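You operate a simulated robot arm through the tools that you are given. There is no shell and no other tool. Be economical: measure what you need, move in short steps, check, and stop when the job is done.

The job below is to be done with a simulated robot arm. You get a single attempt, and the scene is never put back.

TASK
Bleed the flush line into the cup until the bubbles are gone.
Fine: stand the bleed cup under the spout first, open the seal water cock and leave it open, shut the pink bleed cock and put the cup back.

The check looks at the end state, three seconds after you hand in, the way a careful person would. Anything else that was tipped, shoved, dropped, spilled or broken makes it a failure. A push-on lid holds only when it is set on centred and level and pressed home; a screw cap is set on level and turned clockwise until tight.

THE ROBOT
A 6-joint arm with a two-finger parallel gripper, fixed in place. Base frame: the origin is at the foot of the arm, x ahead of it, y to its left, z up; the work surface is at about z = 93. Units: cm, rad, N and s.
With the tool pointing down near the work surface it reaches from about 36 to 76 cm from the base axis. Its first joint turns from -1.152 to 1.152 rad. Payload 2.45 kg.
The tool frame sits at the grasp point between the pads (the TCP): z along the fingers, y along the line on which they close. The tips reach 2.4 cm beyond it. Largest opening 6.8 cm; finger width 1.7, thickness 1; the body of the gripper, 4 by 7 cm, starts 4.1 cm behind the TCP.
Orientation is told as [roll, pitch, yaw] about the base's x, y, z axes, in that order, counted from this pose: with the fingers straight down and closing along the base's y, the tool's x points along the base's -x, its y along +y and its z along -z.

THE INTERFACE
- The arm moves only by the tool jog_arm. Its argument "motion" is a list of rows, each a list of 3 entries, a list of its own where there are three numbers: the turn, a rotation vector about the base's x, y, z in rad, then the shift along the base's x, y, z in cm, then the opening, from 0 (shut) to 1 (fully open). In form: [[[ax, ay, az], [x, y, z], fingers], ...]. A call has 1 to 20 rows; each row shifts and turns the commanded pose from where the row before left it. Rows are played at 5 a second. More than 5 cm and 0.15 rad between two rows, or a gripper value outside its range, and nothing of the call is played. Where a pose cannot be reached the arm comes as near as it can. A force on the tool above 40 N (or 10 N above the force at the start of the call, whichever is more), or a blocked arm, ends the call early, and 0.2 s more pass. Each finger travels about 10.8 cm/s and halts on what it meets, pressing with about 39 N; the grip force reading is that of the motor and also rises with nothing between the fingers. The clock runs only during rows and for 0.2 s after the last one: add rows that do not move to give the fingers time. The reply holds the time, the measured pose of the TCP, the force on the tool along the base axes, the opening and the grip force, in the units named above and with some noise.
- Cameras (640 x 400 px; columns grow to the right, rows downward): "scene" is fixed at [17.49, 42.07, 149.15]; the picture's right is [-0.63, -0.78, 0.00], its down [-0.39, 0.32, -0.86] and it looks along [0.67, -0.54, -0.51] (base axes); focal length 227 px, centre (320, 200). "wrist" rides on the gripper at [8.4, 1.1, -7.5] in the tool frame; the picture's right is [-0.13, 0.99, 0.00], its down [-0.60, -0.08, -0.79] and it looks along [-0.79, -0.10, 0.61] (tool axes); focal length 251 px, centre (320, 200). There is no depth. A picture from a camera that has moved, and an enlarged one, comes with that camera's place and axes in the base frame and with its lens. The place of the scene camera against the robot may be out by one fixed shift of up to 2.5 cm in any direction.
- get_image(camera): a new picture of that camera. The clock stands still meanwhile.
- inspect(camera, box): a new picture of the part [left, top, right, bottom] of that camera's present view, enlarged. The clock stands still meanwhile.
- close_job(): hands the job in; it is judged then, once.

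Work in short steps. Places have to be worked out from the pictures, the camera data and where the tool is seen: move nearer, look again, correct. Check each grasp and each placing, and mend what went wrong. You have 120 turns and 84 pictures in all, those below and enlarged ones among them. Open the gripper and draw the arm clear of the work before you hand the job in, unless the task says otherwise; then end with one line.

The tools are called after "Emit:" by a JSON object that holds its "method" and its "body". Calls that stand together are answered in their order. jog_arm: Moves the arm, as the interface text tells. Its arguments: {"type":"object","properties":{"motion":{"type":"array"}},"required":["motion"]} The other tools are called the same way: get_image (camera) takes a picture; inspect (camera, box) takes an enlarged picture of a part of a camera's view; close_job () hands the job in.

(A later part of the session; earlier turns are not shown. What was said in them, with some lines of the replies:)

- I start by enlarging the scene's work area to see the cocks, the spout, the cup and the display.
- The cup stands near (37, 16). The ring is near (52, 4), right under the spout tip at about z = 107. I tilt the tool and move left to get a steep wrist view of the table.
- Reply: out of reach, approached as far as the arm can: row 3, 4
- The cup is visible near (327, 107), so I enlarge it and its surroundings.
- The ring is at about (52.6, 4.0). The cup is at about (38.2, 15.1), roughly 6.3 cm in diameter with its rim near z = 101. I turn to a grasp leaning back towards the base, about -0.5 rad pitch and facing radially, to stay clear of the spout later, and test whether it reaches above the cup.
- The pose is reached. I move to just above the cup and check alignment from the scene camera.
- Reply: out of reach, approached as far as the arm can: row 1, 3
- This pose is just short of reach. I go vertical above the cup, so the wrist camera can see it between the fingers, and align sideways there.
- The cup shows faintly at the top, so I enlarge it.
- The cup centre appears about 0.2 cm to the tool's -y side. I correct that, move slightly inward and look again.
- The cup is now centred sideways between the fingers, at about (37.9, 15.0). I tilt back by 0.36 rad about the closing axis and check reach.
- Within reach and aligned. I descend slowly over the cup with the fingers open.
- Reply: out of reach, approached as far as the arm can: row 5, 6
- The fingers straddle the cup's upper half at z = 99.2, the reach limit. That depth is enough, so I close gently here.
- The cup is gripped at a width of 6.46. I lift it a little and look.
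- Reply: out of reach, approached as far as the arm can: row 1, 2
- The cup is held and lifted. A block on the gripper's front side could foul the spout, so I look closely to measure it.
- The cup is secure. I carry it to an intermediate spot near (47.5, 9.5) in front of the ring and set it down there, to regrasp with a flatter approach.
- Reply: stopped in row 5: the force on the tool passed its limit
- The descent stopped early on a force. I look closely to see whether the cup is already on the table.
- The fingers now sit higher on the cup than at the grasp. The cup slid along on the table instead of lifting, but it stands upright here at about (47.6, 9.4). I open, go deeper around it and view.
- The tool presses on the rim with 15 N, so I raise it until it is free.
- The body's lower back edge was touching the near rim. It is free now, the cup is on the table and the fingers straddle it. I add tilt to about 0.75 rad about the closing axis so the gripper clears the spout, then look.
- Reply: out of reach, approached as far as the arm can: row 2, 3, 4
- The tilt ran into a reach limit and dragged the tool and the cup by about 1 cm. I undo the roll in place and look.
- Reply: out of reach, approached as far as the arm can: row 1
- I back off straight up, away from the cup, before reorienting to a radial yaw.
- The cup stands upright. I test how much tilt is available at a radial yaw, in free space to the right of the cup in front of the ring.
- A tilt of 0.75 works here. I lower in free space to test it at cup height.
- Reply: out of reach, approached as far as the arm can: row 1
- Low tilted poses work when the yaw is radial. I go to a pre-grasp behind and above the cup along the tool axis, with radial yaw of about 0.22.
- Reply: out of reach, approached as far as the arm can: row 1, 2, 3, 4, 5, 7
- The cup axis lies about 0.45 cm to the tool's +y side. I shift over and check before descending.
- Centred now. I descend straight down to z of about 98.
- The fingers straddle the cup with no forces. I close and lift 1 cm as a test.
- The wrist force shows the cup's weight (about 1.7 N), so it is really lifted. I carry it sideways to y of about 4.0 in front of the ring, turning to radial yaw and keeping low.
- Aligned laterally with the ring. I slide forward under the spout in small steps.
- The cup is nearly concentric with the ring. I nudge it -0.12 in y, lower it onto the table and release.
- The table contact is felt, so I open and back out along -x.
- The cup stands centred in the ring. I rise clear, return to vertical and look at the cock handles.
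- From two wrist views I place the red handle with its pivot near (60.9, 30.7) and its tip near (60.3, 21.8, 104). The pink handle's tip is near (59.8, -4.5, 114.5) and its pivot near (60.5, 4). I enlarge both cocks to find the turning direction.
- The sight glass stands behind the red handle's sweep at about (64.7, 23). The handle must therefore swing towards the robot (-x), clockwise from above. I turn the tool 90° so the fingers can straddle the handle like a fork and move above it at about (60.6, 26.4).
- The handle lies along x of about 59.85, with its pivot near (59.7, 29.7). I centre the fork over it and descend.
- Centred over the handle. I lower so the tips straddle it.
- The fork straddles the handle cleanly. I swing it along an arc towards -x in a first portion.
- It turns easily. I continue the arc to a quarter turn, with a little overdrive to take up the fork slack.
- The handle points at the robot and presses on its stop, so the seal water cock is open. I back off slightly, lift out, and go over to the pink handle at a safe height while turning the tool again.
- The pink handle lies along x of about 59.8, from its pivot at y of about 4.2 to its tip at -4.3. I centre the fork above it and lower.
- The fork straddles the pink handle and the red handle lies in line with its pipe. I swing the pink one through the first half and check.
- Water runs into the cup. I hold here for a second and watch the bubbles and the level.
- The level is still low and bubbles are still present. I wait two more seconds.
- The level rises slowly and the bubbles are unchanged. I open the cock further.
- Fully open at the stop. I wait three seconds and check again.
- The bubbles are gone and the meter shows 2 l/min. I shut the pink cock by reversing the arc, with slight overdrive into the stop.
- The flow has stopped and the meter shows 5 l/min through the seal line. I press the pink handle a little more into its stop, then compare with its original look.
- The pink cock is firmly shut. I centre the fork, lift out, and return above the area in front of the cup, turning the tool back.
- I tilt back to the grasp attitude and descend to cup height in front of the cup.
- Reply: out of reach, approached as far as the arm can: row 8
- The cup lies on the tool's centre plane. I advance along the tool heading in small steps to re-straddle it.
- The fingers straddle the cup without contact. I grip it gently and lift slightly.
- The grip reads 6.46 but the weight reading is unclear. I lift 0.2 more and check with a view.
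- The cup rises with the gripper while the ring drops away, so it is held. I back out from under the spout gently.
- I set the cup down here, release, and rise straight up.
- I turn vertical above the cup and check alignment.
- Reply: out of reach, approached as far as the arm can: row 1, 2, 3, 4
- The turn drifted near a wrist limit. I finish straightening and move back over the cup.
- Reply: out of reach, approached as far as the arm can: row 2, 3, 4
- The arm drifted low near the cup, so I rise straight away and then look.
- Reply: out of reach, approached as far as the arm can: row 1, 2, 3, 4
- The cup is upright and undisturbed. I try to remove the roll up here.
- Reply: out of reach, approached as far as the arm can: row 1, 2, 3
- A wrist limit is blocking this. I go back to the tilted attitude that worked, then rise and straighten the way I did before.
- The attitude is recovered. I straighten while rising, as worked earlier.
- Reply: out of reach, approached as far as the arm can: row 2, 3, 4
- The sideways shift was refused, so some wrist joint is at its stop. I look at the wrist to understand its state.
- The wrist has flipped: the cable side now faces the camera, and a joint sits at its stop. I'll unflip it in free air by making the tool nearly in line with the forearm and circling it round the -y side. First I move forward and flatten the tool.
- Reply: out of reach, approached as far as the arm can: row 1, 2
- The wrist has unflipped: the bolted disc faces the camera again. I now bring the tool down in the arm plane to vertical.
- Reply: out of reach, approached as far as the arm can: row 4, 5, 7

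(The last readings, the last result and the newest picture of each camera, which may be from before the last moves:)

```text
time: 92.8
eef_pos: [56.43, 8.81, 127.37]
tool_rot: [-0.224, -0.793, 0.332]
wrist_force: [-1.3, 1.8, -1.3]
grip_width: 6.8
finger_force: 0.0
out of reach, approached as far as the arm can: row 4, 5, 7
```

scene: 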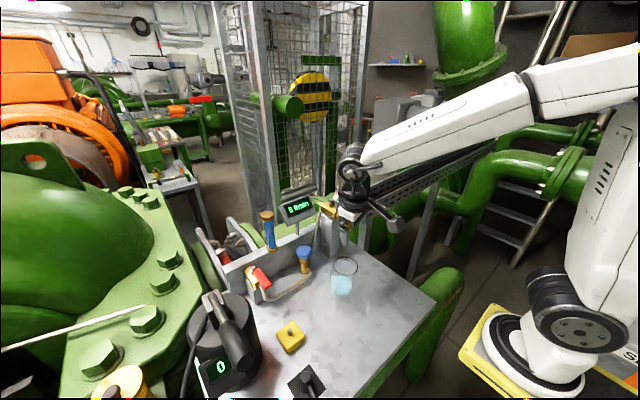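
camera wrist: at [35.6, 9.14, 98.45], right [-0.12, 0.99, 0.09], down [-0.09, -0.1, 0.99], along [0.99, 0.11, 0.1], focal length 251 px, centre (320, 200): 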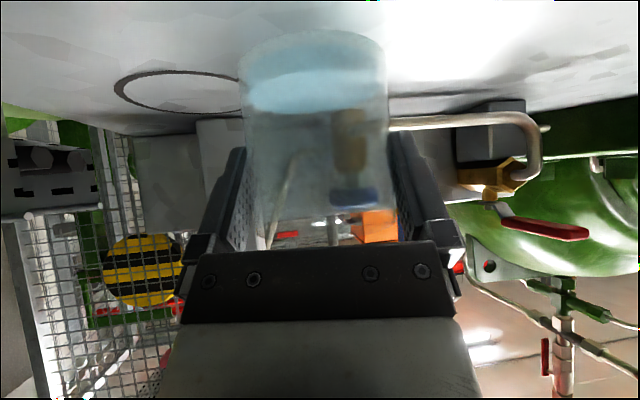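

It swung back during the in-plane pass. Since the cup is round, I can instead use a lean towards -y, the free side. I turn the tool to yaw of about -1 while moving back, and test that attitude in free air.

Emit:
{"method": "jog_arm", "body": {"motion": [[[0, 0, -0.145], [-1, 0.2, 0], 1], [[0, 0, -0.145], [-1, 0.2, 0], 1], [[0, 0, -0.145], [-1, 0.2, 0], 1], [[0, 0, -0.145], [-1, 0.2, 0], 1], [[0, 0, -0.145], [-1, 0.2, 0], 1], [[0, 0, -0.145], [-1, 0.2, 0], 1], [[0, 0, -0.145], [-1, 0.2, 0], 1], [[0, 0, -0.145], [-1, 0.2, 0], 1], [[0, 0, -0.145], [-1, 0.2, 0], 1], [[0, 0, 0], [0, 0, 0], 1]]}}

```text
time: 95.0
eef_pos: [47.04, 11.27, 127.17]
tool_rot: [-0.078, -0.793, -1.105]
wrist_force: [-0.3, -0.1, -0.4]
grip_width: 6.81
finger_force: 0.1
```

That works freely. I reduce the lean to about 0.3 rad in this direction and clear the residual roll.

Emit:
{"method": "jog_arm", "body": {"motion": [[[0.034, -0.066, 0.023], [0, 0, -1], 1], [[0.109, 0.0556, 0], [0, 0, -2], 1], [[0.109, 0.0556, 0], [0, 0, -2], 1], [[0.109, 0.0556, 0], [0, 0, -2], 1], [[0.109, 0.0556, 0], [0, 0, -2], 1], [[0, 0, 0], [0, 0, 0], 1]]}}

```text
time: 96.3
eef_pos: [47.14, 11.23, 118.16]
tool_rot: [-0.001, -0.297, -1.139]
wrist_force: [-0.1, -0.1, -0.3]
grip_width: 6.8
finger_force: 0.1
```

The attitude is reached cleanly. I move above the cup at about (47.4, 10.6) and look for alignment.

Emit:
{"method": "jog_arm", "body": {"motion": [[[0, 0, 0], [0.15, -0.3, -3], 1], [[0, 0, 0], [0.1, -0.3, -4], 1], [[0, 0, 0], [0, 0, -3], 1], [[0, 0, 0], [0, 0, -2], 1], [[0, 0, 0], [0, 0, 0], 1]]}}

Emit:
{"method": "inspect", "body": {"camera": "wrist", "box": [210, 0, 430, 170]}}

```text
time: 97.5
eef_pos: [47.31, 10.68, 106.05]
tool_rot: [-0.002, -0.301, -1.142]
wrist_force: [0.0, 0.2, -0.8]
grip_width: 6.81
finger_force: 0.0
```

```text
2.35 times, centred on (320, 85) of wrist
camera zoom: at [44.0, 20.42, 110.81], right [0.95, 0.3, 0.04], down [0.07, -0.34, 0.94], along [0.29, -0.89, -0.35], focal length 592 px, centre (320, 471)
```

zoom: 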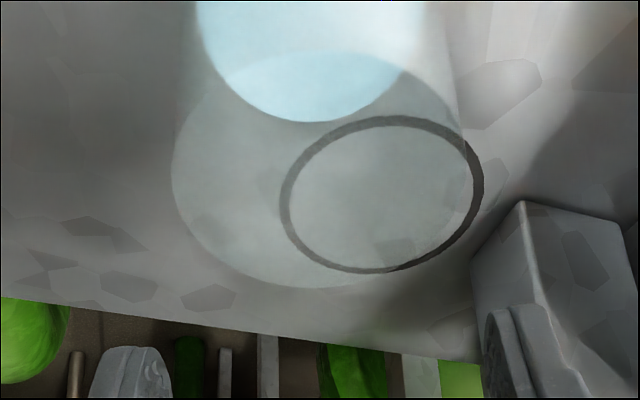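

The cup axis is within about 0.1 cm of the TCP. I make a tiny correction and descend to straddle it.

Emit:
{"method": "jog_arm", "body": {"motion": [[[0, 0, 0], [0.08, 0.04, -1.2], 1], [[0, 0, 0], [0, 0, -1.2], 1], [[0, 0, 0], [0, 0, -1.2], 1], [[0, 0, 0], [0, 0, -1.2], 1], [[0, 0, 0], [0, 0, -1.2], 1], [[0, 0, 0], [0, 0, -1.2], 1], [[0, 0, 0], [0, 0, -0.7], 1], [[0, 0, 0], [0, 0, 0], 1]]}}

Emit:
{"method": "get_image", "body": {"camera": "wrist"}}

```text
time: 99.3
eef_pos: [47.5, 10.74, 98.42]
tool_rot: [-0.002, -0.3, -1.14]
wrist_force: [0.9, 1.2, -0.2]
grip_width: 6.8
finger_force: 0.1
```

```text
8 pictures are left
camera wrist: at [44.1, 20.35, 103.02], right [0.95, 0.3, 0.04], down [0.07, -0.34, 0.94], along [0.29, -0.89, -0.35], focal length 251 px, centre (320, 200)
```

wrist: 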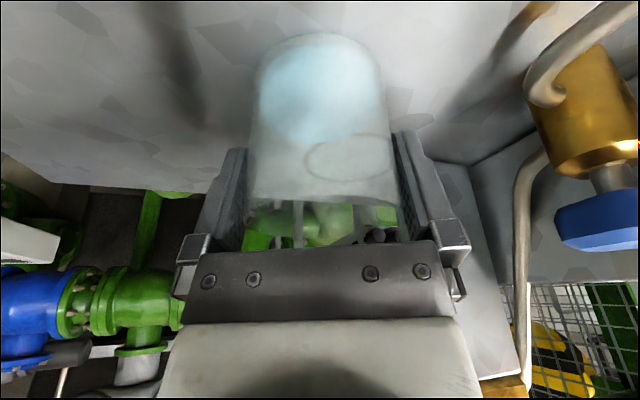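

Straddled with no contact. I grip and lift 1.5 cm.

Emit:
{"method": "jog_arm", "body": {"motion": [[[0, 0, 0], [0, 0, 0], 0.96], [[0, 0, 0], [0, 0, 0], 0.93], [[0, 0, 0], [0, 0, 0], 0.88], [[0, 0, 0], [0, 0, 0], 0.7], [[0, 0, 0], [0, 0, 0], 0.7], [[0, 0, 0], [0, 0, 0.3], 0.7], [[0, 0, 0], [0, 0, 0.5], 0.7], [[0, 0, 0], [0, 0, 0.4], 0.7], [[0, 0, 0], [0, 0, 0], 0.7]]}}

Emit:
{"method": "get_image", "body": {"camera": "wrist"}}

```text
time: 101.3
eef_pos: [47.43, 10.69, 99.51]
tool_rot: [-0.001, -0.301, -1.14]
wrist_force: [0.6, 0.0, 0.0]
grip_width: 6.48
finger_force: 39.2
```

```text
7 pictures are left
camera wrist: at [44.09, 20.38, 104.16], right [0.95, 0.3, 0.04], down [0.07, -0.34, 0.94], along [0.29, -0.89, -0.35], focal length 251 px, centre (320, 200)
```

wrist: 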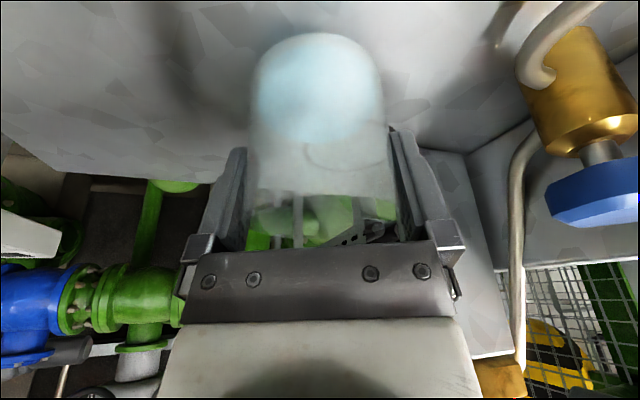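

The cup is held and lifted 1.1 cm. I carry it gently back towards its original spot, first half.

Emit:
{"method": "jog_arm", "body": {"motion": [[[0, 0, 0], [-0.5, 0.2, 0], 0.7], [[0, 0, 0], [-0.9, 0.4, 0], 0.7], [[0, 0, 0], [-1, 0.45, 0], 0.7], [[0, 0, 0], [-1, 0.45, 0], 0.7], [[0, 0, 0], [-1, 0.45, 0], 0.7], [[0, 0, 0], [-0.7, 0.35, 0], 0.7], [[0, 0, 0], [-0.4, 0.2, 0], 0.7], [[0, 0, 0], [0, 0, 0], 0.7]]}}

```text
time: 103.2
eef_pos: [41.88, 13.18, 99.49]
tool_rot: [-0.002, -0.299, -1.141]
wrist_force: [0.2, -0.5, -0.4]
grip_width: 6.48
finger_force: 39.2
```

Clean so far. I continue with the remaining 4 cm.

Emit:
{"method": "jog_arm", "body": {"motion": [[[0, 0, 0], [-0.4, 0.18, 0], 0.7], [[0, 0, 0], [-0.8, 0.38, 0], 0.7], [[0, 0, 0], [-0.9, 0.42, 0], 0.7], [[0, 0, 0], [-0.9, 0.42, 0], 0.7], [[0, 0, 0], [-0.6, 0.28, 0], 0.7], [[0, 0, 0], [-0.27, 0.13, 0], 0.7], [[0, 0, 0], [0, 0, 0], 0.7]]}}

Emit:
{"method": "inspect", "body": {"camera": "scene", "box": [310, 270, 400, 350]}}

```text
time: 104.8
eef_pos: [37.99, 14.99, 99.4]
tool_rot: [-0.001, -0.299, -1.141]
wrist_force: [0.5, 0.1, -1.5]
grip_width: 6.48
finger_force: 39.0
```

```text
5.00 times, centred on (355, 310) of scene
camera zoom: at [17.49, 42.07, 149.15], right [-0.63, -0.78, 0.0], down [-0.39, 0.32, -0.86], along [0.67, -0.54, -0.51], focal length 1133 px, centre (145, -350)
```

zoom: 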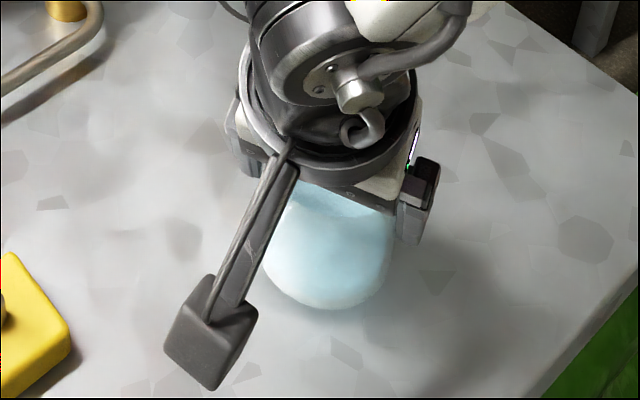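

Compared with the starting picture the cup would land about 0.3–0.4 cm off in y. I correct that and lower it to the table.

Emit:
{"method": "jog_arm", "body": {"motion": [[[0, 0, 0], [0.1, 0.32, 0], 0.7], [[0, 0, 0], [0, 0, -0.4], 0.7], [[0, 0, 0], [0, 0, -0.3], 0.7], [[0, 0, 0], [0, 0, -0.2], 0.7], [[0, 0, 0], [0, 0, -0.1], 0.7], [[0, 0, 0], [0, 0, 0], 0.7]]}}

```text
time: 106.2
eef_pos: [38.25, 15.27, 98.38]
tool_rot: [-0.002, -0.3, -1.14]
wrist_force: [-0.1, -0.1, -1.0]
grip_width: 6.5
finger_force: 38.4
```

There is no clear table contact yet, so I lower slightly more.

Emit:
{"method": "jog_arm", "body": {"motion": [[[0, 0, 0], [0, 0, -0.08], 0.7], [[0, 0, 0], [0, 0, -0.06], 0.7], [[0, 0, 0], [0, 0, 0], 0.7]]}}

```text
time: 107.0
eef_pos: [38.22, 15.26, 98.28]
tool_rot: [-0.002, -0.303, -1.141]
wrist_force: [-0.6, -2.5, 8.5]
grip_width: 6.48
finger_force: 39.2
```

Contact is felt (8.5 N). I release and rise straight up.

Emit:
{"method": "jog_arm", "body": {"motion": [[[0, 0, 0], [0, 0, 0.08], 0.7], [[0, 0, 0], [0, 0, 0], 0.9], [[0, 0, 0], [0, 0, 0], 1], [[0, 0, 0], [0, 0, 0], 1], [[0, 0, 0], [0, 0, 1], 1], [[0, 0, 0], [0, 0, 1.5], 1], [[0, 0, 0], [0, 0, 2], 1], [[0, 0, 0], [0, 0, 3], 1], [[0, 0, 0], [0, 0, 4], 1], [[0, 0, 0], [0, 0, 4], 1], [[0, 0, 0], [0, 0, 4], 1], [[0, 0, 0], [0, 0, 0], 1]]}}

Emit:
{"method": "get_image", "body": {"camera": "scene"}}

Emit:
{"method": "inspect", "body": {"camera": "scene", "box": [310, 270, 400, 350]}}

```text
time: 109.5
eef_pos: [38.38, 15.45, 117.79]
tool_rot: [-0.002, -0.299, -1.14]
wrist_force: [-0.1, 0.9, -0.3]
grip_width: 6.8
finger_force: 0.1
```

```text
5 pictures are left
```

scene: 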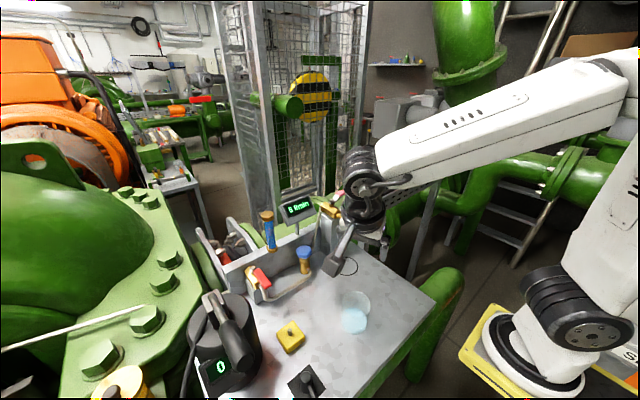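

```text
5.00 times, centred on (355, 310) of scene
camera zoom: at [17.49, 42.07, 149.15], right [-0.63, -0.78, 0.0], down [-0.39, 0.32, -0.86], along [0.67, -0.54, -0.51], focal length 1133 px, centre (145, -350)
```

zoom: 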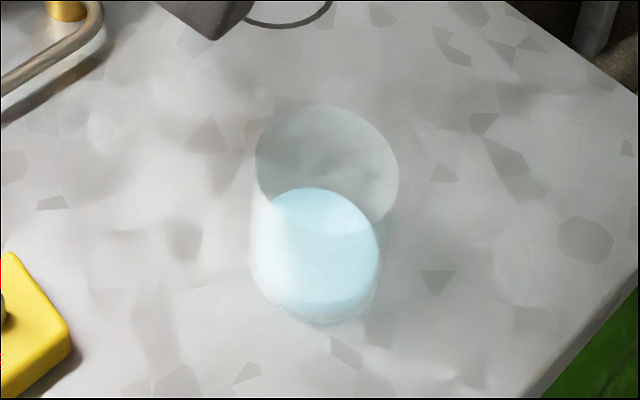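

The cup stands upright within about 0.2 cm of its original place. I draw the arm higher and clear, then do a last check of cocks and bubbles.

Emit:
{"method": "jog_arm", "body": {"motion": [[[0, 0, 0], [1, 0, 4], 1], [[0, 0, 0], [1, 0, 4], 1], [[0, 0, 0], [1, 0, 2], 1], [[0, 0, 0], [0, 0, 0], 1]]}}

Emit:
{"method": "inspect", "body": {"camera": "scene", "box": [220, 160, 400, 320]}}

```text
time: 110.5
eef_pos: [41.26, 15.53, 127.68]
tool_rot: [-0.002, -0.3, -1.139]
wrist_force: [0.4, -0.1, -0.5]
grip_width: 6.82
finger_force: 0.0
```

```text
2.50 times, centred on (310, 240) of scene
camera zoom: at [17.49, 42.07, 149.15], right [-0.63, -0.78, 0.0], down [-0.39, 0.32, -0.86], along [0.67, -0.54, -0.51], focal length 567 px, centre (345, 100)
```

zoom: 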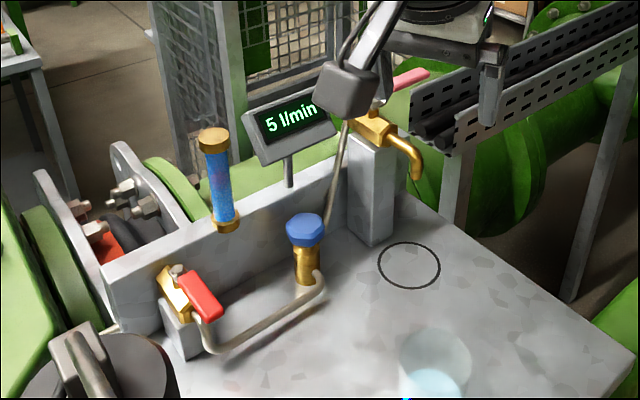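

The red cock is open, the pink one is shut with no drip, and the sight glass is clear with 5 l/min showing. The table is dry, the cup is back and the arm is clear, so I hand in.

Emit:
{"method": "close_job", "body": {}}

```text
The job is handed in.
```

The flush line was bled into the cup until the bubbles were gone; the seal water cock is left open, the pink bleed cock is shut, and the cup is back within about 0.2 cm of its original place.
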